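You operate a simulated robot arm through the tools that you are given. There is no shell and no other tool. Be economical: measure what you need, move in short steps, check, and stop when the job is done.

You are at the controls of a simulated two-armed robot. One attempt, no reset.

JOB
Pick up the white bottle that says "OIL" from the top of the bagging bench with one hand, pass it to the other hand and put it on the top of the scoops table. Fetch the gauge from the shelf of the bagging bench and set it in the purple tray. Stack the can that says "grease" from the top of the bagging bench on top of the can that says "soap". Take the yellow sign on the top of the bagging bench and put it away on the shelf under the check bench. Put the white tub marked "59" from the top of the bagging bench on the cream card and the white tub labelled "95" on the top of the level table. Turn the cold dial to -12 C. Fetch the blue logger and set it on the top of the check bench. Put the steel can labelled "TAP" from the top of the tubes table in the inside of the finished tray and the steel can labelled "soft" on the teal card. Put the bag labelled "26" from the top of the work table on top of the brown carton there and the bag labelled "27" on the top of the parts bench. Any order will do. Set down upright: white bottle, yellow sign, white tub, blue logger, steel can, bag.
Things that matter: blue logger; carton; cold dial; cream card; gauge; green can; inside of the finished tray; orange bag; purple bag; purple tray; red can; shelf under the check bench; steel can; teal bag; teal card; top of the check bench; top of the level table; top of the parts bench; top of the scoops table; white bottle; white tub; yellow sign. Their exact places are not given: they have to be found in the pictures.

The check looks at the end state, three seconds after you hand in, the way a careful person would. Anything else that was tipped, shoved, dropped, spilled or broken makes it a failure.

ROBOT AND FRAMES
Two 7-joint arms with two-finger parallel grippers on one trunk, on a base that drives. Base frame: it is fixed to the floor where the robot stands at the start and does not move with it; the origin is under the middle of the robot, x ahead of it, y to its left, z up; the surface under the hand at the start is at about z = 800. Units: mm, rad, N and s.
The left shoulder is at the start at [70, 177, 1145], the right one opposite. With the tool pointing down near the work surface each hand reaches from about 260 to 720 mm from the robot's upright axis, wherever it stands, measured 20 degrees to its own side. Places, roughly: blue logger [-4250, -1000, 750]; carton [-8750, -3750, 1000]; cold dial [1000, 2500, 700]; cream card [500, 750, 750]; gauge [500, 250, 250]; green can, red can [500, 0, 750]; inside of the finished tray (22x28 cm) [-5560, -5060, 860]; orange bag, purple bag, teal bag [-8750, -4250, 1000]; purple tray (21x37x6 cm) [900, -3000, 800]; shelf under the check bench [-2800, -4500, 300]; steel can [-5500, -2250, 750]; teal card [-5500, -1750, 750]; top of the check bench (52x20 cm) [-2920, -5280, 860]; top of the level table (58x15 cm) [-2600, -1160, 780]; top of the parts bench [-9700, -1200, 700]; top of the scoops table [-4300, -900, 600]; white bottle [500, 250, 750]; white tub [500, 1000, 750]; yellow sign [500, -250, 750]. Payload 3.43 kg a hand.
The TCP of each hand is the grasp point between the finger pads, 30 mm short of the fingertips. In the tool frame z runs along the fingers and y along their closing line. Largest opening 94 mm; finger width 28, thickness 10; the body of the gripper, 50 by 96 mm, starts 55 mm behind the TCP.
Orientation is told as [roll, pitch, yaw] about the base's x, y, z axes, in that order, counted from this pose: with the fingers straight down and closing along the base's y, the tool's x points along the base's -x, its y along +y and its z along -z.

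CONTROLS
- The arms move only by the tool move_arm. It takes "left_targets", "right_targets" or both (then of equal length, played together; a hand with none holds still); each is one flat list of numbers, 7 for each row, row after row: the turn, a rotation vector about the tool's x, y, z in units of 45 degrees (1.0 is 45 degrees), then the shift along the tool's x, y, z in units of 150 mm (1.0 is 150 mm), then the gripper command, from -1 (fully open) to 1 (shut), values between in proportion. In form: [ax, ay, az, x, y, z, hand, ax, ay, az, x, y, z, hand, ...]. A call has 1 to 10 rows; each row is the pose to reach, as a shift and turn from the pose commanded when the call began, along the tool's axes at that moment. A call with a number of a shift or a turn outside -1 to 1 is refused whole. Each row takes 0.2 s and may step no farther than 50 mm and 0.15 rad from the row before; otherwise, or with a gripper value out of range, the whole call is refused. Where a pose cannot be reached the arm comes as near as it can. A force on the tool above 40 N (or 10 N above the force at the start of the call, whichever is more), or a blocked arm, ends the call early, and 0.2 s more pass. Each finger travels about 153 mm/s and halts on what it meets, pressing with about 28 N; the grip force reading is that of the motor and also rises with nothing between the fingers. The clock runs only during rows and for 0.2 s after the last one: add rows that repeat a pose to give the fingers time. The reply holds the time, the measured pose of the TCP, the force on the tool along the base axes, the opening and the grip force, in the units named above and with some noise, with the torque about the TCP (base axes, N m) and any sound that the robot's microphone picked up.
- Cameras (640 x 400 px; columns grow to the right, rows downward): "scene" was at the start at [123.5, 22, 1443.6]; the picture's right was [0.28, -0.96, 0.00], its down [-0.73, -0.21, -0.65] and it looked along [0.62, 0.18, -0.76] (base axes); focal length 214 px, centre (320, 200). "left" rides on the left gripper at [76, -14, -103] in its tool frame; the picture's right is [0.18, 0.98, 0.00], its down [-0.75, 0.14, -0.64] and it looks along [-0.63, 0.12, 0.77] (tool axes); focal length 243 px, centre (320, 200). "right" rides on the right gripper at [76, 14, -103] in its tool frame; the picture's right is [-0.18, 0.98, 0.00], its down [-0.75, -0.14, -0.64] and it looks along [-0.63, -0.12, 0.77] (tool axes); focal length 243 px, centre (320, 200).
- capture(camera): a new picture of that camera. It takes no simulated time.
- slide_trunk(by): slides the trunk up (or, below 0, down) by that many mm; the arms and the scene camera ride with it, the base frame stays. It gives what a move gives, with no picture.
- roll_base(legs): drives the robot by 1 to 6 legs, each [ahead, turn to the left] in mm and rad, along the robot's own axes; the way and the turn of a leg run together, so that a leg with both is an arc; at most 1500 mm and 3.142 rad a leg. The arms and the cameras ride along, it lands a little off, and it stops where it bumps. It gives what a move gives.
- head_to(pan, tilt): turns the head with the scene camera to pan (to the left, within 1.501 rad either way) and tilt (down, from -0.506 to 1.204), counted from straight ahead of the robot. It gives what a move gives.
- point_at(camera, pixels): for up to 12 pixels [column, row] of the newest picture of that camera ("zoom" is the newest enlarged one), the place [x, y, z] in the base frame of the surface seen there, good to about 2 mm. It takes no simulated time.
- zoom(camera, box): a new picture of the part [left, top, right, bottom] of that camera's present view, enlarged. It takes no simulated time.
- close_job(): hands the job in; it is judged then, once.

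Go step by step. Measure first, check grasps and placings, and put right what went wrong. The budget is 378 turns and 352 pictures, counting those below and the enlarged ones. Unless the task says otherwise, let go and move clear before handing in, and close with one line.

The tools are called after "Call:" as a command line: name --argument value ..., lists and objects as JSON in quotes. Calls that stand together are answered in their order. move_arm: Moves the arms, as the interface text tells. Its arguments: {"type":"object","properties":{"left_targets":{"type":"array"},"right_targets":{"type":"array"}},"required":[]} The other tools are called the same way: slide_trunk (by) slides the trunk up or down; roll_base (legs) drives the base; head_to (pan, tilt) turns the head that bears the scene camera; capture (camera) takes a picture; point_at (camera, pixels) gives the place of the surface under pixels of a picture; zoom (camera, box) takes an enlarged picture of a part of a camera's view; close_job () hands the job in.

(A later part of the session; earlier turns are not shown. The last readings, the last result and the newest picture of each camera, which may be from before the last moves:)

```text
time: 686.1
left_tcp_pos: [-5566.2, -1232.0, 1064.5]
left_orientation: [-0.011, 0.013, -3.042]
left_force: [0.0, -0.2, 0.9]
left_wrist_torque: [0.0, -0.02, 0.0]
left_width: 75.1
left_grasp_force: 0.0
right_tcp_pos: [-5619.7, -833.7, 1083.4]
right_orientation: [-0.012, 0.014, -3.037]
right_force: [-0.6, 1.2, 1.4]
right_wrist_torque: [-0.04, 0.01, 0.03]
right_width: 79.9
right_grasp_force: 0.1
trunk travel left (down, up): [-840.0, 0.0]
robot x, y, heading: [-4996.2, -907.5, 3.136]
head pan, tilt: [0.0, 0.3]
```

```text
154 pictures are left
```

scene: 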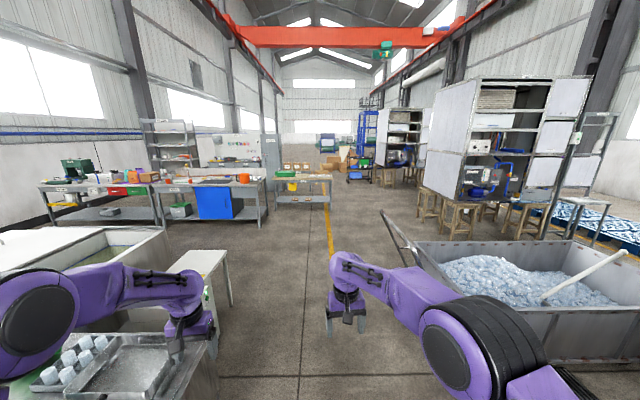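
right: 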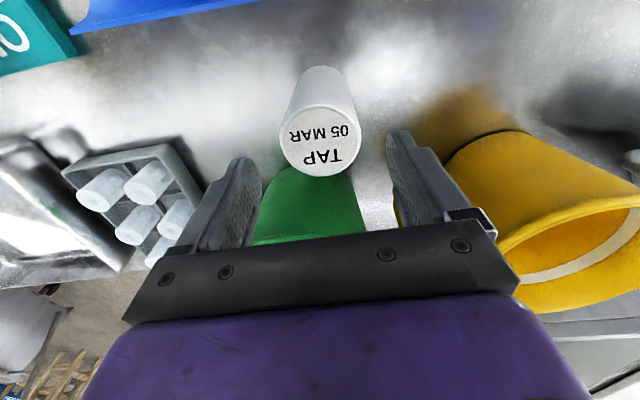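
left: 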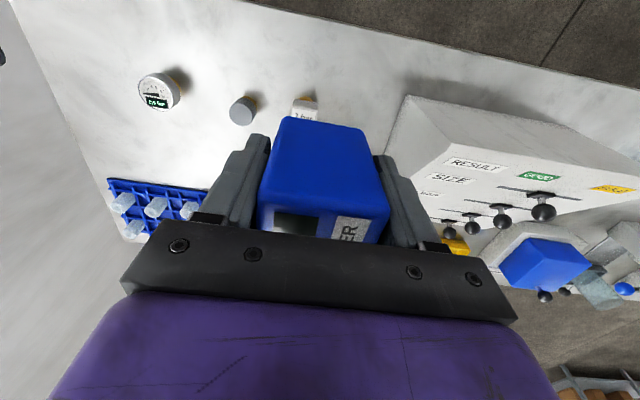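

Call:
roll_base --legs '[[1500, 0.006], [700, 0]]'

Call:
head_to --pan 0.7 --tilt 0.3

Call:
capture --camera "scene"

Call:
head_to --pan -0.1 --tilt 0.3

Call:
capture --camera "scene"

```text
time: 697.0
left_tcp_pos: [-7765.1, -1223.8, 1063.6]
left_orientation: [-0.013, 0.015, -3.039]
left_force: [0.2, -0.4, -0.8]
left_wrist_torque: [-0.03, -0.01, 0.02]
left_width: 75.3
left_grasp_force: 0.1
right_tcp_pos: [-7822.3, -827.5, 1083.6]
right_orientation: [-0.011, 0.013, -3.03]
right_force: [-0.9, 0.4, 0.3]
right_wrist_torque: [0.02, 0.0, 0.01]
right_width: 79.9
right_grasp_force: 0.2
trunk travel left (down, up): [-840.0, 0.0]
robot x, y, heading: [-7201.2, -897.3, 3.139]
head pan, tilt: [0.0, 0.3]
```

```text
time: 698.1
left_tcp_pos: [-7765.4, -1225.3, 1064.7]
left_orientation: [-0.013, 0.013, -3.038]
left_force: [-0.5, 1.0, -0.5]
left_wrist_torque: [0.01, 0.01, -0.03]
left_width: 75.2
left_grasp_force: 0.1
right_tcp_pos: [-7822.8, -827.3, 1083.5]
right_orientation: [-0.012, 0.014, -3.029]
right_force: [0.1, 0.1, -0.2]
right_wrist_torque: [0.0, 0.03, -0.01]
right_width: 80.0
right_grasp_force: 0.0
trunk travel left (down, up): [-840.0, 0.0]
robot x, y, heading: [-7203.5, -901.6, 3.14]
head pan, tilt: [0.7, 0.3]
```

```text
153 pictures are left
```

scene: 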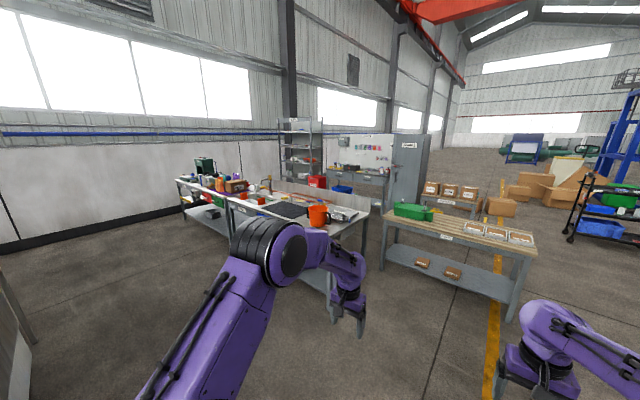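

```text
time: 699.2
left_tcp_pos: [-7764.8, -1224.0, 1064.1]
left_orientation: [-0.011, 0.013, -3.038]
left_force: [0.9, 0.1, 0.2]
left_wrist_torque: [0.01, 0.01, -0.02]
left_width: 75.1
left_grasp_force: 0.0
right_tcp_pos: [-7822.2, -826.5, 1083.0]
right_orientation: [-0.013, 0.014, -3.03]
right_force: [-0.4, 0.9, 0.3]
right_wrist_torque: [-0.04, 0.01, -0.03]
right_width: 79.8
right_grasp_force: 0.1
trunk travel left (down, up): [-840.0, 0.0]
robot x, y, heading: [-7201.6, -900.4, 3.14]
head pan, tilt: [-0.099, 0.3]
```

```text
152 pictures are left
```

scene: 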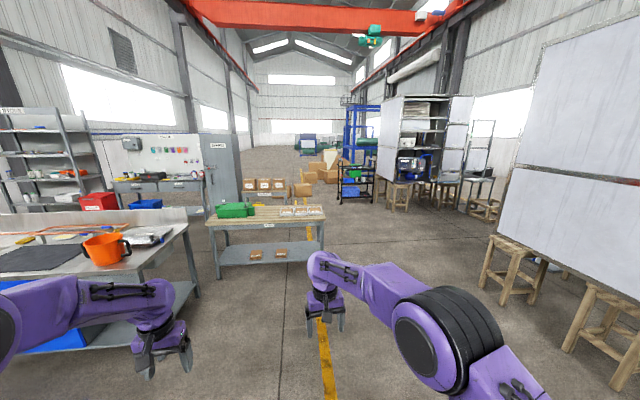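

Call:
point_at --camera "scene" --pixels '[[265, 218], [210, 222], [322, 215], [240, 230], [240, 212], [105, 248], [190, 228], [60, 260], [220, 275], [305, 213]]'

Call:
zoom --camera "scene" --box '[190, 180, 350, 290]'

```text
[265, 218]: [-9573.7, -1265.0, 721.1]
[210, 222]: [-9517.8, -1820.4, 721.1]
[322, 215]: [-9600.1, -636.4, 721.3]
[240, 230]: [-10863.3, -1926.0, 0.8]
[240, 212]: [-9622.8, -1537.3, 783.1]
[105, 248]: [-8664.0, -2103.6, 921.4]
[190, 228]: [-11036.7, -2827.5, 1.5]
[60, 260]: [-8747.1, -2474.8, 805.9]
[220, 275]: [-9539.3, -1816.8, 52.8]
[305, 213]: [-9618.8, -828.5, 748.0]
```

```text
3.64 times, centred on (270, 235) of scene
```

zoom: 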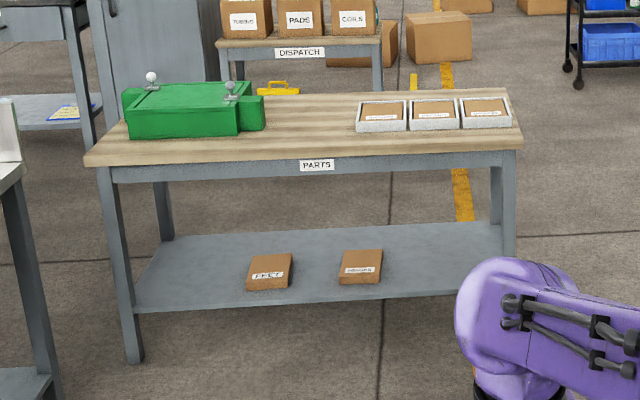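

Call:
head_to --pan 1.0 --tilt 0.35

Call:
capture --camera "scene"

Call:
zoom --camera "scene" --box '[230, 130, 450, 260]'

Call:
point_at --camera "scene" --pixels '[[250, 180], [300, 185], [330, 190], [285, 182], [260, 245], [330, 280], [120, 260], [60, 270], [400, 200]]'

```text
time: 700.5
left_tcp_pos: [-7766.6, -1225.1, 1063.9]
left_orientation: [-0.013, 0.014, -3.038]
left_force: [0.2, -0.1, 0.3]
left_wrist_torque: [0.0, 0.02, -0.02]
left_width: 75.4
left_grasp_force: 0.1
right_tcp_pos: [-7822.7, -826.5, 1082.8]
right_orientation: [-0.014, 0.014, -3.029]
right_force: [-0.3, -0.4, -1.0]
right_wrist_torque: [0.0, 0.02, 0.04]
right_width: 79.9
right_grasp_force: 0.1
trunk travel left (down, up): [-840.0, 0.0]
robot x, y, heading: [-7200.2, -896.2, 3.14]
head pan, tilt: [1.0, 0.351]
```

```text
150 pictures are left
```

scene: 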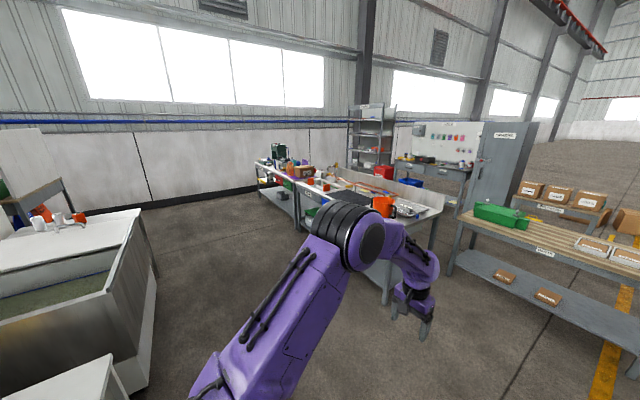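

```text
2.91 times, centred on (340, 195) of scene
```

zoom: 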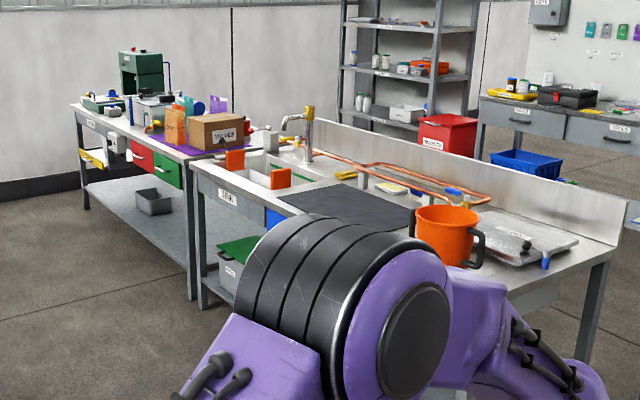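

```text
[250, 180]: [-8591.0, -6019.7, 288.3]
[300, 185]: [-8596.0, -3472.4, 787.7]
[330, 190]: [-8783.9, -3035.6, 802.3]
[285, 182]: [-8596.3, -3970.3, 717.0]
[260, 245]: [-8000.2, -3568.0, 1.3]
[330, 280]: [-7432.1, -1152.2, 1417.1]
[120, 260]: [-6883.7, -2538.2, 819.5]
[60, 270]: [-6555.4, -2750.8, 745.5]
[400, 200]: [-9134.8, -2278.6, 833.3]
```

The work table's front is at x≈-8600; the brown VALVES carton and bags are near y -3700 to -4200. Driving there.

Call:
roll_base --legs '[[0, 1.347], [1500, 0], [1500, 0], [100, 0], [0, -1.345]]'

Call:
head_to --pan 0 --tilt 0.5

Call:
capture --camera "scene"

```text
time: 722.5
left_tcp_pos: [-8405.1, -4273.3, 1064.3]
left_orientation: [-0.011, 0.014, -3.026]
left_force: [0.4, -0.1, 0.6]
left_wrist_torque: [0.02, 0.02, 0.01]
left_width: 74.9
left_grasp_force: 0.0
right_tcp_pos: [-8467.3, -3876.7, 1082.7]
right_orientation: [-0.01, 0.015, -3.017]
right_force: [0.5, 0.0, -0.2]
right_wrist_torque: [0.04, 0.0, 0.01]
right_width: 79.7
right_grasp_force: 0.1
trunk travel left (down, up): [-840.0, 0.0]
robot x, y, heading: [-7845.6, -3940.7, -3.13]
head pan, tilt: [1.0, 0.351]
```

```text
time: 723.7
left_tcp_pos: [-8406.1, -4273.1, 1063.6]
left_orientation: [-0.012, 0.014, -3.028]
left_force: [0.5, -0.1, 0.4]
left_wrist_torque: [0.02, -0.01, -0.05]
left_width: 75.3
left_grasp_force: 0.0
right_tcp_pos: [-8468.0, -3876.8, 1082.3]
right_orientation: [-0.013, 0.013, -3.019]
right_force: [0.2, 0.1, 0.5]
right_wrist_torque: [-0.01, 0.02, 0.01]
right_width: 79.9
right_grasp_force: 0.1
trunk travel left (down, up): [-840.0, 0.0]
robot x, y, heading: [-7847.8, -3944.6, -3.127]
head pan, tilt: [0.0, 0.499]
```

```text
148 pictures are left
```

scene: 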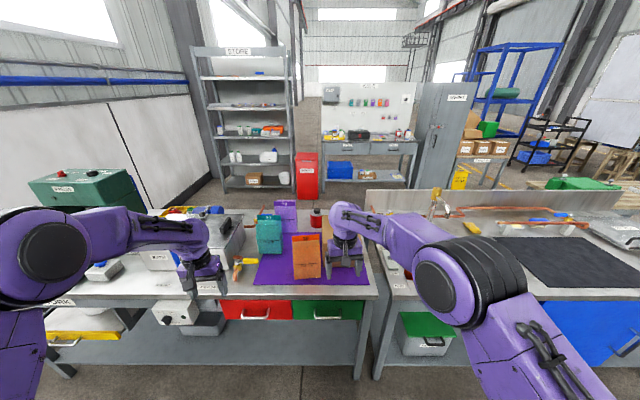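

Call:
zoom --camera "scene" --box '[220, 180, 400, 300]'

Call:
point_at --camera "zoom" --pixels '[[170, 155], [170, 215], [310, 210], [310, 340], [230, 80], [345, 125], [420, 220], [230, 310], [420, 320], [180, 350], [300, 370]]'

```text
3.33 times, centred on (310, 240) of scene
```

zoom: 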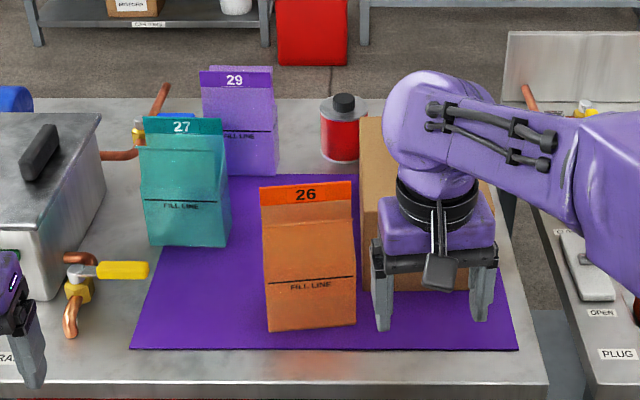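

```text
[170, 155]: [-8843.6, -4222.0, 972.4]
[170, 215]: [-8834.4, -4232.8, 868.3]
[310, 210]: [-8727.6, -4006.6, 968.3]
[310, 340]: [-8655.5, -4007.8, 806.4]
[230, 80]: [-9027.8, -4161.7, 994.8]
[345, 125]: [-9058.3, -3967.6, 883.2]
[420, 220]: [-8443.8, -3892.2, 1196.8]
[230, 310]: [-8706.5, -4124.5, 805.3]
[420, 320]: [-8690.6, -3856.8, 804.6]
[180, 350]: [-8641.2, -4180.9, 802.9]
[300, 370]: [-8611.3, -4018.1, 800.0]
```

Bag 26 (orange) is at about (-8730,-4010), bag 27 (teal) at (-8850,-4220), carton beyond the right hand. I'll raise both hands, then drive closer.

Call:
move_arm --left_targets '[0, 0, 0, 0.1, 0, -0.25, -1, 0, 0, 0, 0.3, 0, -0.5, -1, 0, 0, 0, 0.5, 0, -0.75, -1, 0, 0, 0, 0.7, 0, -1, -1]' --right_targets '[0, 0, 0, 0.2, 0, -0.2, -1, 0, 0, 0, 0.4, -0.1, -0.4, -1, 0, 0, 0, 0.6, -0.2, -0.6, -1, 0, 0, 0, 0.8, -0.3, -0.7, -1]'

Call:
roll_base --legs '[[280, -0.015]]'

Call:
head_to --pan 0 --tilt 0.7

Call:
capture --camera "scene"

```text
time: 724.7
left_tcp_pos: [-8298.5, -4262.3, 1217.9]
left_orientation: [-0.012, 0.01, -3.026]
left_force: [0.3, -0.8, -0.5]
left_wrist_torque: [0.01, 0.02, -0.01]
left_width: 93.9
left_grasp_force: 0.1
right_tcp_pos: [-8349.8, -3815.2, 1192.9]
right_orientation: [-0.011, 0.01, -3.017]
right_force: [-0.1, 0.8, 1.0]
right_wrist_torque: [-0.03, 0.04, -0.02]
right_width: 93.9
right_grasp_force: 0.0
trunk travel left (down, up): [-840.0, 0.0]
robot x, y, heading: [-7845.9, -3941.0, -3.133]
head pan, tilt: [0.0, 0.499]
```

```text
time: 726.7
left_tcp_pos: [-8589.2, -4258.8, 1217.5]
left_orientation: [-0.012, 0.012, -3.04]
left_force: [0.2, -0.2, -0.4]
left_wrist_torque: [0.02, 0.02, 0.03]
left_width: 94.0
left_grasp_force: 0.0
right_tcp_pos: [-8634.3, -3813.1, 1191.6]
right_orientation: [-0.012, 0.013, -3.032]
right_force: [0.4, -0.2, 0.4]
right_wrist_torque: [-0.02, 0.0, -0.02]
right_width: 93.9
right_grasp_force: 0.0
trunk travel left (down, up): [-840.0, 0.0]
robot x, y, heading: [-8129.0, -3945.4, 3.137]
head pan, tilt: [0.0, 0.499]
```

```text
time: 727.4
left_tcp_pos: [-8590.8, -4259.0, 1216.1]
left_orientation: [-0.014, 0.015, -3.042]
left_force: [0.2, 0.7, -0.5]
left_wrist_torque: [0.01, -0.05, 0.02]
left_width: 94.2
left_grasp_force: 0.1
right_tcp_pos: [-8636.4, -3812.2, 1190.9]
right_orientation: [-0.013, 0.015, -3.031]
right_force: [0.0, -1.0, 0.5]
right_wrist_torque: [-0.01, -0.01, -0.01]
right_width: 94.0
right_grasp_force: 0.1
trunk travel left (down, up): [-840.0, 0.0]
robot x, y, heading: [-8128.8, -3942.3, 3.141]
head pan, tilt: [0.0, 0.7]
```

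```text
146 pictures are left
```

scene: 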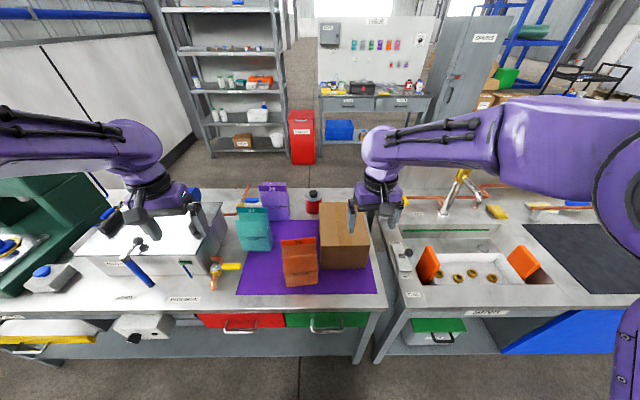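

Call:
zoom --camera "scene" --box '[220, 170, 390, 310]'

Call:
point_at --camera "zoom" --pixels '[[280, 225], [340, 220], [240, 330], [375, 330], [300, 240], [310, 255], [240, 280], [350, 280], [340, 300], [310, 355], [290, 222], [330, 235]]'

```text
2.86 times, centred on (305, 240) of scene
```

zoom: 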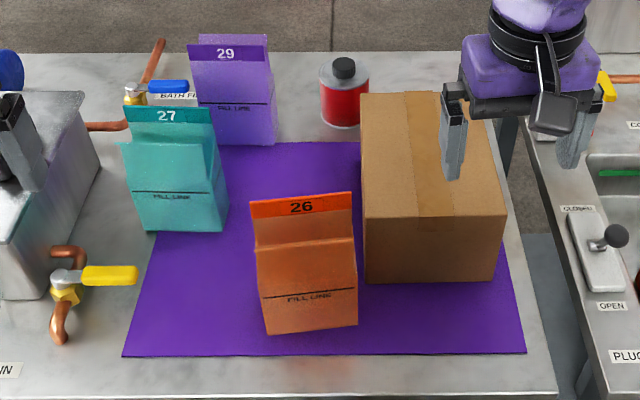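

```text
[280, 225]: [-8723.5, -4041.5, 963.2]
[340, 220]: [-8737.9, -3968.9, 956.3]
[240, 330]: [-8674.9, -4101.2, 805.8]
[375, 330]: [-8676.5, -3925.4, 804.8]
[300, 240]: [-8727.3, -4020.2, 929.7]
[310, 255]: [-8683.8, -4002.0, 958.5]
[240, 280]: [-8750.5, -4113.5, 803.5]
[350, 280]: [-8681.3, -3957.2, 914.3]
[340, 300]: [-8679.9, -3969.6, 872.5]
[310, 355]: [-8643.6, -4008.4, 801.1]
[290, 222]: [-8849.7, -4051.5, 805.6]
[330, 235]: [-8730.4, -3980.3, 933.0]
```

Call:
move_arm --right_targets '[0, 0, 0, 0, 0.3, 0, -1, 0, 0, 0, 0, 0.6, 0, -1, 0, 0, 0, 0, 0.9, 0, -1]'

Call:
capture --camera "right"

Call:
capture --camera "left"

```text
time: 728.2
left_tcp_pos: [-8591.8, -4259.8, 1215.9]
left_orientation: [-0.014, 0.013, -3.041]
left_force: [-0.3, -0.5, 0.3]
left_wrist_torque: [-0.03, 0.02, 0.0]
left_width: 94.2
left_grasp_force: 0.0
right_tcp_pos: [-8621.1, -3948.2, 1189.8]
right_orientation: [-0.013, 0.015, -3.031]
right_force: [0.7, -0.6, -0.1]
right_wrist_torque: [0.04, 0.0, 0.01]
right_width: 94.1
right_grasp_force: 0.0
trunk travel left (down, up): [-840.0, 0.0]
robot x, y, heading: [-8127.1, -3945.6, 3.139]
head pan, tilt: [0.0, 0.7]
```

```text
144 pictures are left
```

right: 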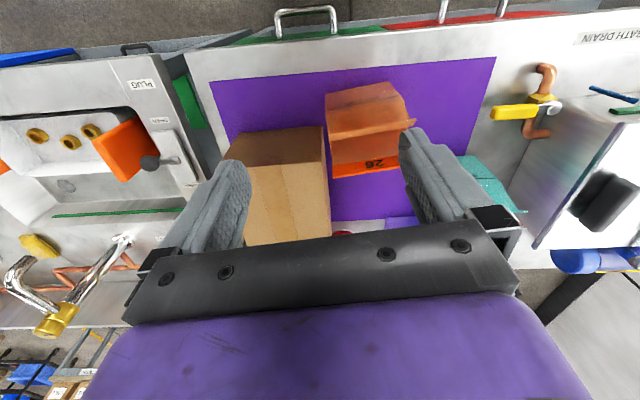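

```text
143 pictures are left
```

left: 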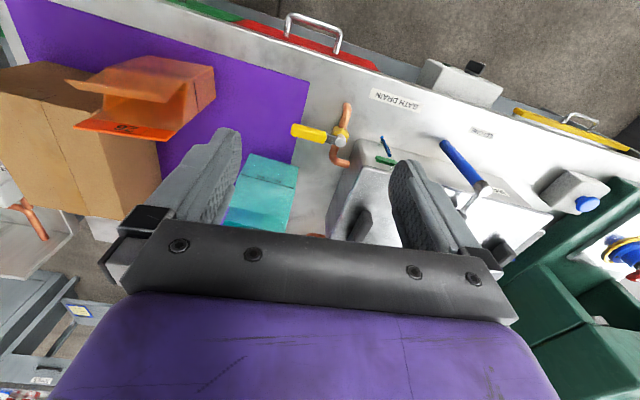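

Call:
zoom --camera "left" --box '[50, 40, 230, 160]'

Call:
zoom --camera "right" --box '[290, 60, 450, 200]'

Call:
point_at --camera "zoom" --pixels '[[165, 160], [455, 110], [180, 270], [440, 240], [200, 320], [430, 330], [175, 440], [300, 430], [440, 420], [310, 290], [310, 350], [310, 200]]'

```text
3.33 times, centred on (140, 100) of left
```

zoom: 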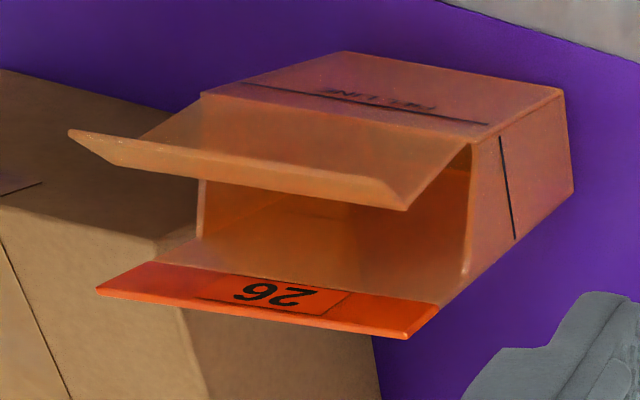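

```text
2.86 times, centred on (370, 130) of right
```

zoom: 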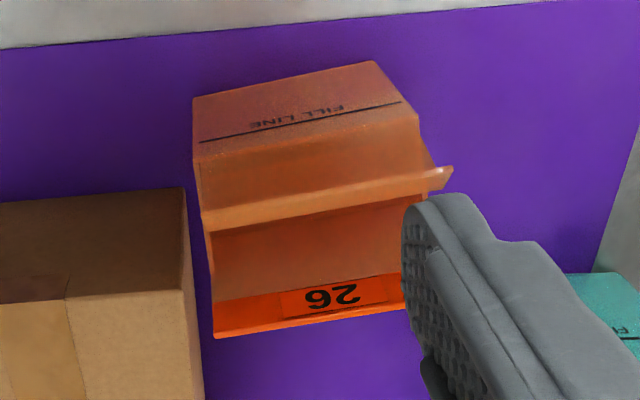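

```text
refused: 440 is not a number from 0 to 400
```

The bag is an open paper bag: front flap and a taller back panel with the 26 header. I'll measure both panels from the scene view.

Call:
zoom --camera "scene" --box '[270, 220, 340, 300]'

Call:
point_at --camera "zoom" --pixels '[[175, 300], [310, 285], [165, 150], [305, 135], [160, 90], [305, 80], [165, 110], [300, 100], [240, 180], [240, 330], [240, 70], [330, 200]]'

```text
5.00 times, centred on (305, 260) of scene
```

zoom: 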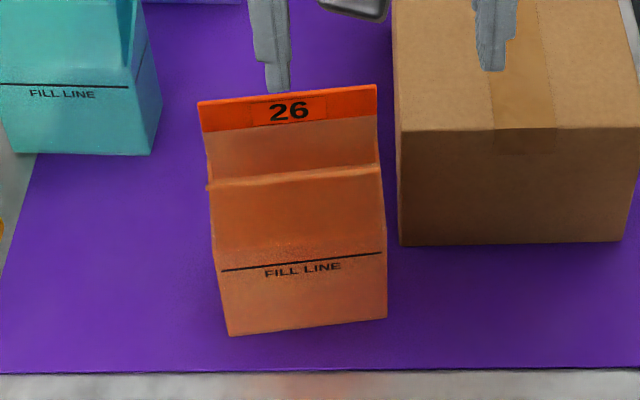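

```text
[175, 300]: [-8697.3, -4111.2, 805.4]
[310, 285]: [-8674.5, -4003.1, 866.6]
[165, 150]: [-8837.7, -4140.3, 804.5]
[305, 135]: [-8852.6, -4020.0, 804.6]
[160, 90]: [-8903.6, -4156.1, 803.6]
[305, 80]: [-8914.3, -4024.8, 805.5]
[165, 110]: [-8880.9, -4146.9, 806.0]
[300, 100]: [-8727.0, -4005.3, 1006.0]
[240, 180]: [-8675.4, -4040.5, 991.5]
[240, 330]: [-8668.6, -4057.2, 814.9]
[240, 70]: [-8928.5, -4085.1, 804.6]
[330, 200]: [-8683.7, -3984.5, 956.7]
```

Call:
point_at --camera "zoom" --pixels '[[290, 95], [290, 110], [290, 120], [290, 130], [290, 140], [290, 150], [290, 160], [290, 168], [290, 178], [290, 190], [215, 105], [365, 95]]'

Call:
point_at --camera "zoom" --pixels '[[222, 200], [375, 180], [222, 250], [375, 240], [235, 320], [380, 310], [410, 140], [630, 135], [415, 20], [520, 60], [410, 230], [615, 230]]'

```text
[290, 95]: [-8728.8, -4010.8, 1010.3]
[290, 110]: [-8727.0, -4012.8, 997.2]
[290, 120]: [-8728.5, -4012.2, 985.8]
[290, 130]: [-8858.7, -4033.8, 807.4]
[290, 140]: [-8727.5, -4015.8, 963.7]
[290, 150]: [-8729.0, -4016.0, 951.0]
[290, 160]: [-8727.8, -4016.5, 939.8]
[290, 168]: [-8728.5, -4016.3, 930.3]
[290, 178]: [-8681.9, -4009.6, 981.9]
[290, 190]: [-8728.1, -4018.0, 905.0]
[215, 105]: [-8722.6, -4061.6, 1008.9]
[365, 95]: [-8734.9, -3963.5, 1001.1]
```

```text
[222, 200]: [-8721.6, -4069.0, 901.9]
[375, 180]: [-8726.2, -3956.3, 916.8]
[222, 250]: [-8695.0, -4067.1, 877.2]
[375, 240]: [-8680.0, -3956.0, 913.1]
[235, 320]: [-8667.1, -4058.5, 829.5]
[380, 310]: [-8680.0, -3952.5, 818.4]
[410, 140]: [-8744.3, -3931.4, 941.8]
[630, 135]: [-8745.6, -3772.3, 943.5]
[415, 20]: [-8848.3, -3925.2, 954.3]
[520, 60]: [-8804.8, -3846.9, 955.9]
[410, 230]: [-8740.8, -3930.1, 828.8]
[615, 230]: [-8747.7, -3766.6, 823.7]
```

The back panel is vertical at x≈-8728, turned 0.125 rad, top z 1012; the carton top is at z 955 around (-8825,-3850). I'll pinch that panel with the right hand, so I reposition and rotate the wrist.

Call:
roll_base --legs '[[-150, 0], [0, 0.826], [282, 0], [0, -0.823]]'

Call:
move_arm --right_targets '[0, 0, -0.18, 0, 0, 0, -1, 0, 0, -0.36, 0, 0, 0, -1, 0, 0, -0.54, 0, 0, 0, -1, 0, 0, -0.72, 0, 0, 0, -1, 0, 0, -0.9, 0, 0, 0, -1, 0, 0, -1, 0, 0, 0, -1]'

Call:
move_arm --right_targets '[0, 0, -0.18, 0, 0, 0, -1, 0, 0, -0.36, 0, 0, 0, -1, 0, 0, -0.54, 0, 0, 0, -1, 0, 0, -0.72, 0, 0, 0, -1, 0, 0, -0.9, 0, 0, 0, -1, 0, 0, -1, 0, 0, 0, -1]'

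Call:
capture --camera "right"

Call:
capture --camera "scene"

```text
time: 735.5
left_tcp_pos: [-8633.4, -4466.5, 1215.9]
left_orientation: [-0.015, 0.015, -3.036]
left_force: [-0.3, 0.1, -0.3]
left_wrist_torque: [0.01, -0.03, 0.01]
left_width: 94.1
left_grasp_force: 0.1
right_tcp_pos: [-8663.2, -4155.6, 1189.6]
right_orientation: [-0.012, 0.014, -3.029]
right_force: [-1.2, 0.5, -0.1]
right_wrist_torque: [0.0, 0.01, -0.01]
right_width: 93.8
right_grasp_force: 0.0
trunk travel left (down, up): [-840.0, 0.0]
robot x, y, heading: [-8170.8, -4150.4, 3.143]
head pan, tilt: [0.0, 0.7]
```

```text
time: 736.9
left_tcp_pos: [-8632.7, -4467.9, 1215.4]
left_orientation: [-0.013, 0.014, -3.036]
left_force: [-0.1, 0.8, -0.4]
left_wrist_torque: [0.02, 0.01, -0.02]
left_width: 94.0
left_grasp_force: 0.0
right_tcp_pos: [-8662.9, -4155.7, 1190.0]
right_orientation: [0.002, 0.02, -2.241]
right_force: [0.3, 0.1, -0.5]
right_wrist_torque: [0.01, 0.01, -0.03]
right_width: 93.8
right_grasp_force: 0.0
trunk travel left (down, up): [-840.0, 0.0]
robot x, y, heading: [-8171.7, -4147.6, 3.14]
head pan, tilt: [0.0, 0.7]
```

```text
time: 738.3
left_tcp_pos: [-8633.1, -4466.6, 1215.5]
left_orientation: [-0.012, 0.014, -3.037]
left_force: [-0.1, -0.1, 0.3]
left_wrist_torque: [0.0, -0.05, -0.03]
left_width: 93.8
left_grasp_force: 0.0
right_tcp_pos: [-8663.2, -4155.1, 1189.0]
right_orientation: [0.016, 0.011, -1.456]
right_force: [0.3, 0.3, 0.2]
right_wrist_torque: [0.03, -0.03, 0.0]
right_width: 94.0
right_grasp_force: 0.0
trunk travel left (down, up): [-840.0, 0.0]
robot x, y, heading: [-8173.5, -4151.2, 3.141]
head pan, tilt: [0.0, 0.7]
```

```text
139 pictures are left
```

right: 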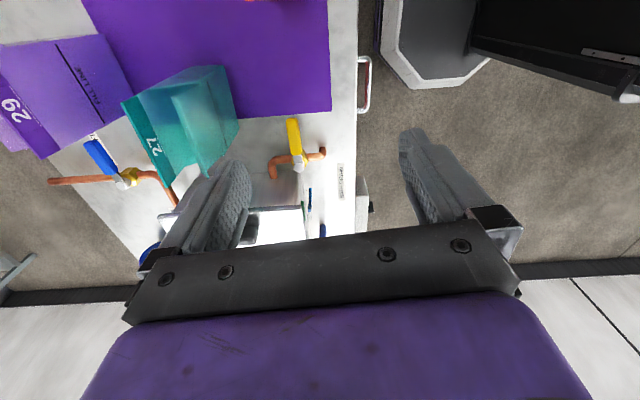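

```text
138 pictures are left
```

scene: 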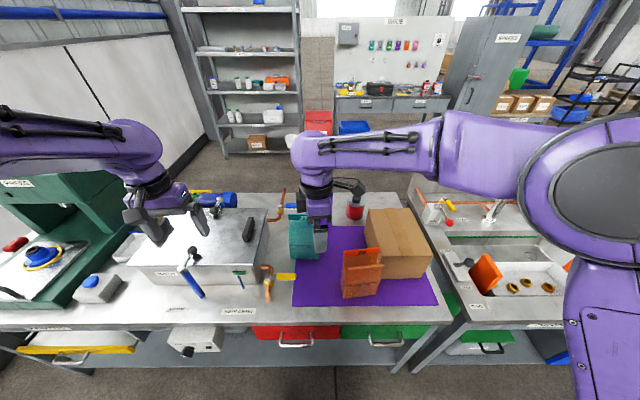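

Wrist rotated. Moving over bag 26's back panel.

Call:
move_arm --right_targets '[0, 0, 0, 0.25, -0.08, 0.1, -0.2, 0, 0, 0, 0.5, -0.16, 0.2, -0.1, 0, 0, 0, 0.75, -0.24, 0.3, 0, 0, 0, 0, 0.997, -0.321, 0.4, 0, 0, 0, 0, 0.997, -0.321, 0.4, 0]'

Call:
capture --camera "right"

Call:
zoom --camera "scene" --box '[280, 160, 450, 320]'

```text
time: 739.5
left_tcp_pos: [-8632.5, -4467.6, 1215.0]
left_orientation: [-0.013, 0.015, -3.037]
left_force: [0.0, -0.3, 1.0]
left_wrist_torque: [-0.02, 0.02, -0.02]
left_width: 93.8
left_grasp_force: 0.0
right_tcp_pos: [-8726.1, -4010.7, 1129.8]
right_orientation: [0.014, 0.011, -1.457]
right_force: [-0.5, 0.0, -0.6]
right_wrist_torque: [0.01, -0.02, -0.02]
right_width: 47.0
right_grasp_force: 0.0
trunk travel left (down, up): [-840.0, 0.0]
robot x, y, heading: [-8171.1, -4150.2, 3.142]
head pan, tilt: [0.0, 0.7]
```

```text
137 pictures are left
```

right: 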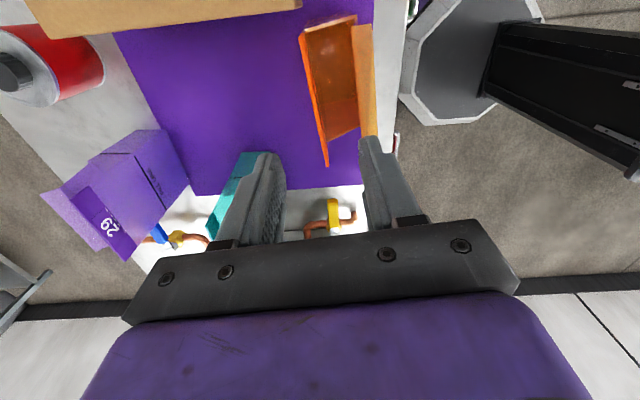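

```text
2.50 times, centred on (365, 240) of scene
```

zoom: 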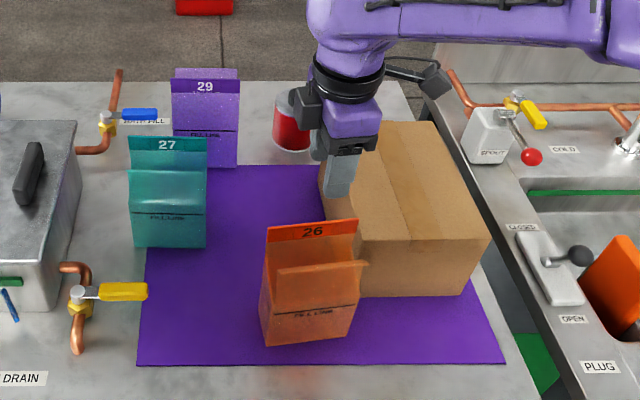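

Call:
point_at --camera "right" --pixels '[[303, 33], [308, 70], [314, 100], [320, 130], [325, 158], [367, 40], [372, 130], [355, 60], [345, 90]]'

```text
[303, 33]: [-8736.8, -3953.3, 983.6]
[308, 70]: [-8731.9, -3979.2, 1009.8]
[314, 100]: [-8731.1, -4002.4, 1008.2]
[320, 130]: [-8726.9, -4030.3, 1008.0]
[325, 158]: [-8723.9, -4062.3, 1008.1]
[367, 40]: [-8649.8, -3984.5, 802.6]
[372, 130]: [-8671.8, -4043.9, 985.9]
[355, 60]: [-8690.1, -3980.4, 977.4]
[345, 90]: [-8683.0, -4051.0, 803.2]
```

Panel centred within 3 mm; the inner finger fits between flap and panel. Descending.

Call:
move_arm --right_targets '[0, 0, 0, 0, -0.015, 0.25, 0, 0, 0, 0, 0, -0.015, 0.5, 0, 0, 0, 0, 0, -0.015, 0.7, 0, 0, 0, 0, 0, -0.015, 0.87, 0, 0, 0, 0, 0, -0.015, 0.87, 0]'

Call:
capture --camera "right"

Call:
zoom --camera "scene" --box '[300, 180, 430, 310]'

```text
time: 740.7
left_tcp_pos: [-8633.2, -4467.3, 1215.0]
left_orientation: [-0.012, 0.015, -3.036]
left_force: [0.6, -0.3, 0.4]
left_wrist_torque: [-0.03, 0.05, -0.03]
left_width: 94.0
left_grasp_force: 0.1
right_tcp_pos: [-8728.4, -4008.8, 999.0]
right_orientation: [0.015, 0.012, -1.457]
right_force: [-0.3, 0.4, -0.2]
right_wrist_torque: [0.02, -0.03, -0.01]
right_width: 47.0
right_grasp_force: 0.0
trunk travel left (down, up): [-840.0, 0.0]
robot x, y, heading: [-8172.3, -4150.0, 3.145]
head pan, tilt: [0.0, 0.7]
```

```text
135 pictures are left
```

right: 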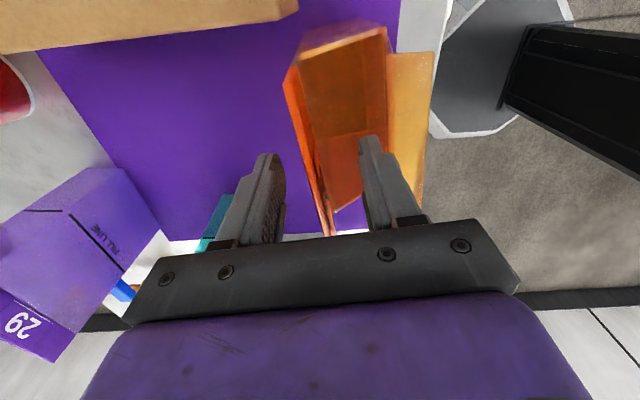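

```text
3.08 times, centred on (365, 245) of scene
```

zoom: 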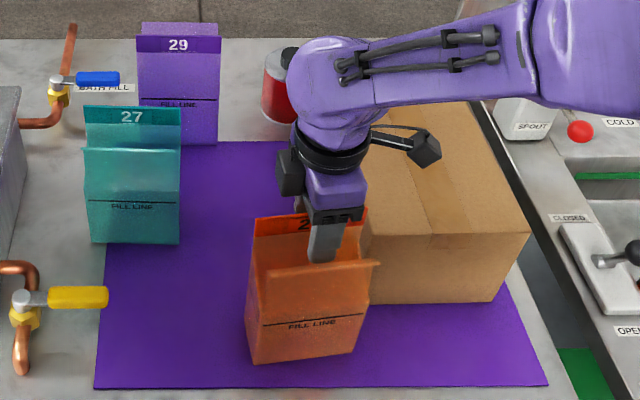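

The fingers straddle the panel. Closing.

Call:
move_arm --right_targets '[0, 0, 0, 0, 0, 0.03, 0.4, 0, 0, 0, 0, 0, 0.03, 0.7, 0, 0, 0, 0, 0, 0.03, 1, 0, 0, 0, 0, 0, 0.03, 1]'

Call:
move_arm --right_targets '[0, 0, 0, 0, 0, -0.1, 1, 0, 0, 0, 0, 0, -0.25, 1, 0, 0, 0, 0, 0, -0.4, 1]'

Call:
zoom --camera "scene" --box '[300, 180, 430, 310]'

```text
time: 741.7
left_tcp_pos: [-8631.9, -4466.8, 1214.6]
left_orientation: [-0.012, 0.015, -3.037]
left_force: [-0.1, -0.3, -0.4]
left_wrist_torque: [0.01, -0.02, 0.03]
left_width: 94.3
left_grasp_force: 0.0
right_tcp_pos: [-8728.6, -4008.1, 994.5]
right_orientation: [0.014, 0.012, -1.458]
right_force: [0.5, -0.4, -0.2]
right_wrist_torque: [-0.03, -0.01, 0.0]
right_width: 7.4
right_grasp_force: 28.1
trunk travel left (down, up): [-840.0, 0.0]
robot x, y, heading: [-8171.4, -4149.5, 3.138]
head pan, tilt: [0.0, 0.7]
```

```text
time: 742.5
left_tcp_pos: [-8632.5, -4466.6, 1215.1]
left_orientation: [-0.012, 0.015, -3.037]
left_force: [0.2, -0.1, 0.5]
left_wrist_torque: [-0.01, 0.0, -0.05]
left_width: 93.9
left_grasp_force: 0.0
right_tcp_pos: [-8727.6, -4010.6, 1054.7]
right_orientation: [0.013, 0.011, -1.457]
right_force: [0.1, -1.0, -0.5]
right_wrist_torque: [0.01, -0.01, 0.0]
right_width: 7.4
right_grasp_force: 27.7
trunk travel left (down, up): [-840.0, 0.0]
robot x, y, heading: [-8171.3, -4148.8, 3.139]
head pan, tilt: [0.0, 0.7]
```

```text
3.08 times, centred on (365, 245) of scene
```

zoom: 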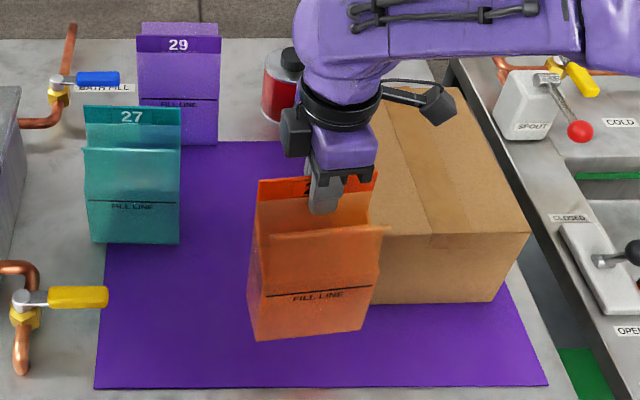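

Bag 26 hangs level. I'll measure the carton's top.

Call:
point_at --camera "zoom" --pixels '[[392, 228], [520, 228], [495, 150], [465, 95], [400, 95], [440, 180], [380, 130], [385, 180]]'

Call:
move_arm --right_targets '[0, 0, 0, 0, 0, -0.25, 1, 0, 0, 0, 0, 0, -0.5, 1, 0, 0, 0, 0, 0, -0.75, 1, 0, 0, 0, 0, 0, -1, 1]'

```text
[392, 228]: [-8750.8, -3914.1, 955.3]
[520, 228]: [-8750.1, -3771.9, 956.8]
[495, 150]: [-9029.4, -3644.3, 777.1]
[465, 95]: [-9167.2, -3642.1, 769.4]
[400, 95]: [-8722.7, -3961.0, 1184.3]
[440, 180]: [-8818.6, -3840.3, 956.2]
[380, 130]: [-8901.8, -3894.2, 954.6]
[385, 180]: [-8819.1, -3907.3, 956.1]
```

```text
time: 743.5
left_tcp_pos: [-8632.1, -4466.7, 1216.1]
left_orientation: [-0.012, 0.015, -3.036]
left_force: [0.2, 0.9, 0.2]
left_wrist_torque: [-0.04, 0.0, 0.01]
left_width: 94.1
left_grasp_force: 0.1
right_tcp_pos: [-8728.8, -4010.5, 1206.2]
right_orientation: [0.014, 0.013, -1.457]
right_force: [0.2, -0.3, 0.2]
right_wrist_torque: [0.0, 0.05, -0.01]
right_width: 7.4
right_grasp_force: 27.6
trunk travel left (down, up): [-840.0, 0.0]
robot x, y, heading: [-8173.5, -4151.8, 3.141]
head pan, tilt: [0.0, 0.7]
```

Call:
roll_base --legs '[[-150, 0], [0, -0.616], [278, 0], [0, 0.616]]'

Call:
capture --camera "scene"

```text
time: 749.7
left_tcp_pos: [-8707.3, -4308.0, 1216.5]
left_orientation: [-0.013, 0.013, -3.034]
left_force: [0.2, 0.5, -0.6]
left_wrist_torque: [-0.01, -0.02, 0.01]
left_width: 94.1
left_grasp_force: 0.1
right_tcp_pos: [-8806.9, -3852.2, 1206.3]
right_orientation: [0.013, 0.011, -1.457]
right_force: [0.5, 0.0, -0.2]
right_wrist_torque: [0.0, 0.02, 0.0]
right_width: 7.4
right_grasp_force: 28.4
trunk travel left (down, up): [-840.0, 0.0]
robot x, y, heading: [-8241.4, -3990.1, -3.134]
head pan, tilt: [0.0, 0.7]
```

```text
132 pictures are left
```

scene: 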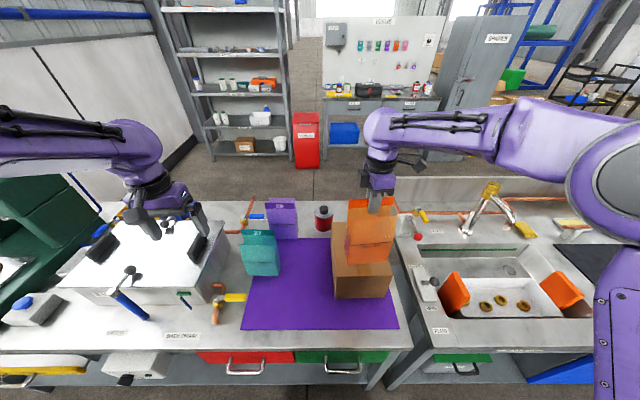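

Call:
move_arm --right_targets '[0, 0, 0, 0.015, -0.14, 0, 1, 0, 0, 0, 0.033, -0.285, 0, 1, 0, 0, 0, 0.033, -0.285, 0.15, 1, 0, 0, 0, 0.033, -0.285, 0.3, 1, 0, 0, 0, 0.033, -0.285, 0.35, 1, 0, 0, 0, 0.033, -0.285, 0.35, 1]'

Call:
zoom --camera "scene" --box '[300, 170, 430, 310]'

```text
time: 751.1
left_tcp_pos: [-8706.8, -4308.6, 1217.1]
left_orientation: [-0.013, 0.014, -3.035]
left_force: [0.7, -0.3, 0.1]
left_wrist_torque: [-0.02, 0.01, 0.0]
left_width: 94.2
left_grasp_force: 0.1
right_tcp_pos: [-8848.7, -3852.3, 1152.5]
right_orientation: [0.015, 0.011, -1.456]
right_force: [0.7, -0.1, -0.3]
right_wrist_torque: [0.0, 0.0, -0.01]
right_width: 7.4
right_grasp_force: 28.2
trunk travel left (down, up): [-840.0, 0.0]
robot x, y, heading: [-8245.5, -3990.1, -3.141]
head pan, tilt: [0.0, 0.7]
```

```text
2.86 times, centred on (365, 240) of scene
```

zoom: 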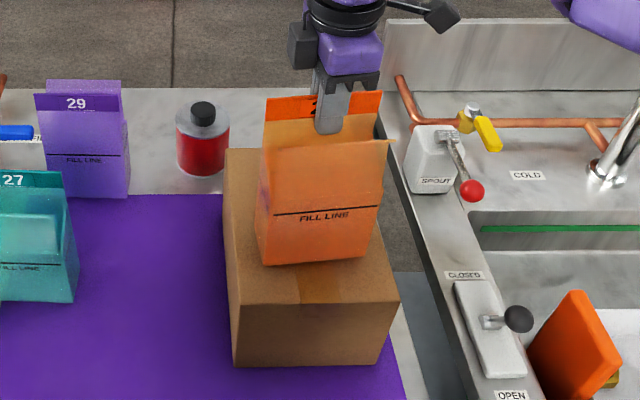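

Call:
move_arm --right_targets '[0, 0, 0, 0, 0, 0.02, 1, 0, 0, 0, 0, 0, 0.035, 1, 0, 0, 0, 0, 0, 0.035, 1]'

Call:
move_arm --right_targets '[0, 0, 0, 0, 0, 0.012, 1, 0, 0, 0, 0, 0, 0.012, 1]'

Call:
move_arm --right_targets '[0, 0, 0, 0, 0, 0.012, 1, 0, 0, 0, 0, 0, 0.012, 1]'

```text
time: 751.9
left_tcp_pos: [-8706.4, -4308.4, 1216.5]
left_orientation: [-0.012, 0.014, -3.036]
left_force: [0.0, 0.3, 0.8]
left_wrist_torque: [-0.01, 0.01, 0.01]
left_width: 94.0
left_grasp_force: 0.1
right_tcp_pos: [-8848.9, -3851.4, 1147.3]
right_orientation: [0.013, 0.013, -1.454]
right_force: [-0.2, 1.0, -0.5]
right_wrist_torque: [-0.01, 0.02, 0.01]
right_width: 7.3
right_grasp_force: 27.8
trunk travel left (down, up): [-840.0, 0.0]
robot x, y, heading: [-8249.0, -3990.8, -3.139]
head pan, tilt: [0.0, 0.7]
```

```text
time: 752.5
left_tcp_pos: [-8707.9, -4308.1, 1215.7]
left_orientation: [-0.01, 0.013, -3.035]
left_force: [-0.3, -0.1, -0.1]
left_wrist_torque: [-0.01, 0.01, -0.01]
left_width: 93.9
left_grasp_force: 0.1
right_tcp_pos: [-8848.7, -3852.1, 1145.3]
right_orientation: [0.013, 0.014, -1.455]
right_force: [0.6, -0.7, 0.4]
right_wrist_torque: [0.0, 0.02, -0.02]
right_width: 7.2
right_grasp_force: 27.8
trunk travel left (down, up): [-840.0, 0.0]
robot x, y, heading: [-8245.2, -3988.4, -3.138]
head pan, tilt: [0.0, 0.7]
```

```text
time: 753.1
left_tcp_pos: [-8706.2, -4307.0, 1215.6]
left_orientation: [-0.012, 0.013, -3.036]
left_force: [-0.4, -0.4, -0.1]
left_wrist_torque: [0.02, -0.01, 0.04]
left_width: 93.9
left_grasp_force: 0.1
right_tcp_pos: [-8848.6, -3850.6, 1144.0]
right_orientation: [0.012, 0.01, -1.458]
right_force: [0.3, 0.7, 7.0]
right_wrist_torque: [-0.04, 0.02, 0.0]
right_width: 7.3
right_grasp_force: 27.9
trunk travel left (down, up): [-840.0, 0.0]
robot x, y, heading: [-8249.8, -3989.2, -3.143]
head pan, tilt: [0.0, 0.7]
```

Contact. Opening gently to about 40 mm and lifting straight up.

Call:
move_arm --right_targets '[0, 0, 0, 0, 0, -0.004, 0.75, 0, 0, 0, 0, 0, -0.004, 0.55, 0, 0, 0, 0, 0, -0.004, 0.3, 0, 0, 0, 0, 0, -0.004, 0.15, 0, 0, 0, 0, 0, -0.1, 0.15, 0, 0, 0, 0, 0, -0.3, 0.15, 0, 0, 0, 0, 0, -0.6, 0.15]'

Call:
zoom --camera "scene" --box '[300, 170, 430, 310]'

```text
time: 754.7
left_tcp_pos: [-8706.8, -4308.7, 1215.9]
left_orientation: [-0.014, 0.013, -3.036]
left_force: [-0.7, -0.4, 0.5]
left_wrist_torque: [-0.02, 0.03, -0.01]
left_width: 94.1
left_grasp_force: 0.1
right_tcp_pos: [-8850.0, -3855.4, 1234.7]
right_orientation: [0.015, 0.013, -1.456]
right_force: [0.2, 0.4, -0.5]
right_wrist_torque: [-0.05, 0.03, 0.01]
right_width: 40.1
right_grasp_force: 0.0
trunk travel left (down, up): [-840.0, 0.0]
robot x, y, heading: [-8245.4, -3993.7, -3.136]
head pan, tilt: [0.0, 0.7]
```

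```text
2.86 times, centred on (365, 240) of scene
```

zoom: 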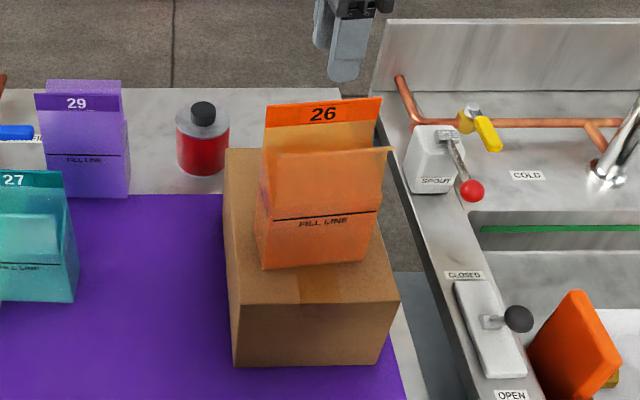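

Bag 26 stands on the carton. Now measuring bag 27 for the left hand.

Call:
zoom --camera "scene" --box '[220, 180, 310, 300]'

Call:
point_at --camera "zoom" --pixels '[[195, 185], [290, 185], [240, 180], [240, 195], [240, 205], [200, 215], [290, 215], [240, 220], [240, 245], [200, 300], [290, 305], [330, 100]]'

Call:
move_arm --right_targets '[0, 0, 0, 0, 0.25, -0.1, -1, 0, 0, 0, 0, 0.5, -0.1, -1, 0, 0, 0, 0, 0.75, -0.1, -1, 0, 0, 0, 0, 1, -0.1, -1]'

```text
3.33 times, centred on (265, 240) of scene
```

zoom: 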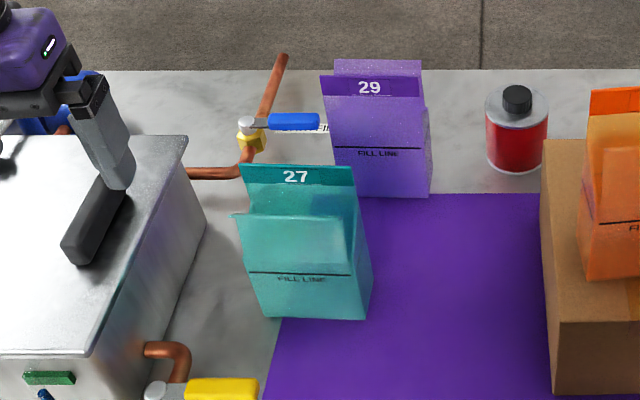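

```text
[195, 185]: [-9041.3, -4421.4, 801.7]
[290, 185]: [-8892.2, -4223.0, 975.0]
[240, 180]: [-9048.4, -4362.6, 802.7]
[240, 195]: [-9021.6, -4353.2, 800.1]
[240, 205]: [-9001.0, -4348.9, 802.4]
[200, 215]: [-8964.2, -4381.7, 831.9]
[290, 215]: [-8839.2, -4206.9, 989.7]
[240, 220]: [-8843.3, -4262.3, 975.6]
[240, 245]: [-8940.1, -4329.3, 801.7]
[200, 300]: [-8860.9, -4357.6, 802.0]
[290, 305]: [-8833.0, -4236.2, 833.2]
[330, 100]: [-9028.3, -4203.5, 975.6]
```

```text
time: 755.7
left_tcp_pos: [-8705.3, -4307.6, 1216.2]
left_orientation: [-0.012, 0.011, -3.035]
left_force: [0.4, 0.9, -0.1]
left_wrist_torque: [-0.02, 0.0, 0.02]
left_width: 93.8
left_grasp_force: 0.0
right_tcp_pos: [-8698.5, -3835.1, 1251.1]
right_orientation: [0.011, 0.012, -1.455]
right_force: [0.5, 0.2, 0.5]
right_wrist_torque: [0.0, 0.02, 0.02]
right_width: 94.2
right_grasp_force: 0.1
trunk travel left (down, up): [-840.0, 0.0]
robot x, y, heading: [-8247.1, -3989.4, -3.146]
head pan, tilt: [0.0, 0.7]
```

Call:
point_at --camera "zoom" --pixels '[[255, 170], [345, 172], [300, 170], [300, 178], [255, 190], [345, 195], [300, 200], [255, 230], [345, 220], [265, 290], [350, 290], [120, 170]]'

Call:
capture --camera "left"

```text
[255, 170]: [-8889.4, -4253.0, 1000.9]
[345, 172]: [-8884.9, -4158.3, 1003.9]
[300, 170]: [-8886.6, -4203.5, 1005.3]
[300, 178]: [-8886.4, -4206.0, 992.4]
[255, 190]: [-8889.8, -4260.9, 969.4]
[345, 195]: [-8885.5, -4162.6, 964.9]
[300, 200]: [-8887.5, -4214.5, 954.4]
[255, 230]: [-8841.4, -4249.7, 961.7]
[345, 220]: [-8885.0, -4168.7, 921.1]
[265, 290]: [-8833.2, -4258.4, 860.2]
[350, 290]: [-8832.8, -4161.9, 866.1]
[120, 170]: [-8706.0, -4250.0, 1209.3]
```

```text
128 pictures are left
```

left: 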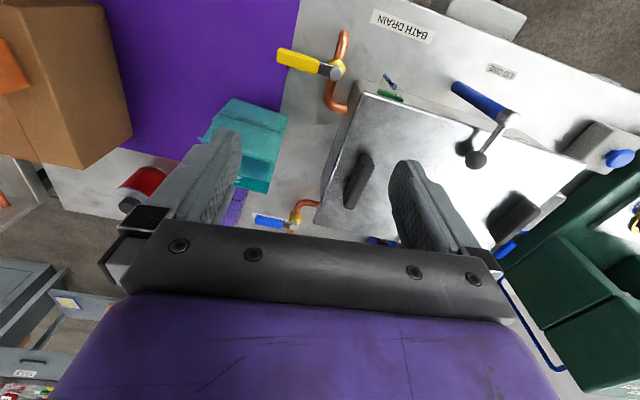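

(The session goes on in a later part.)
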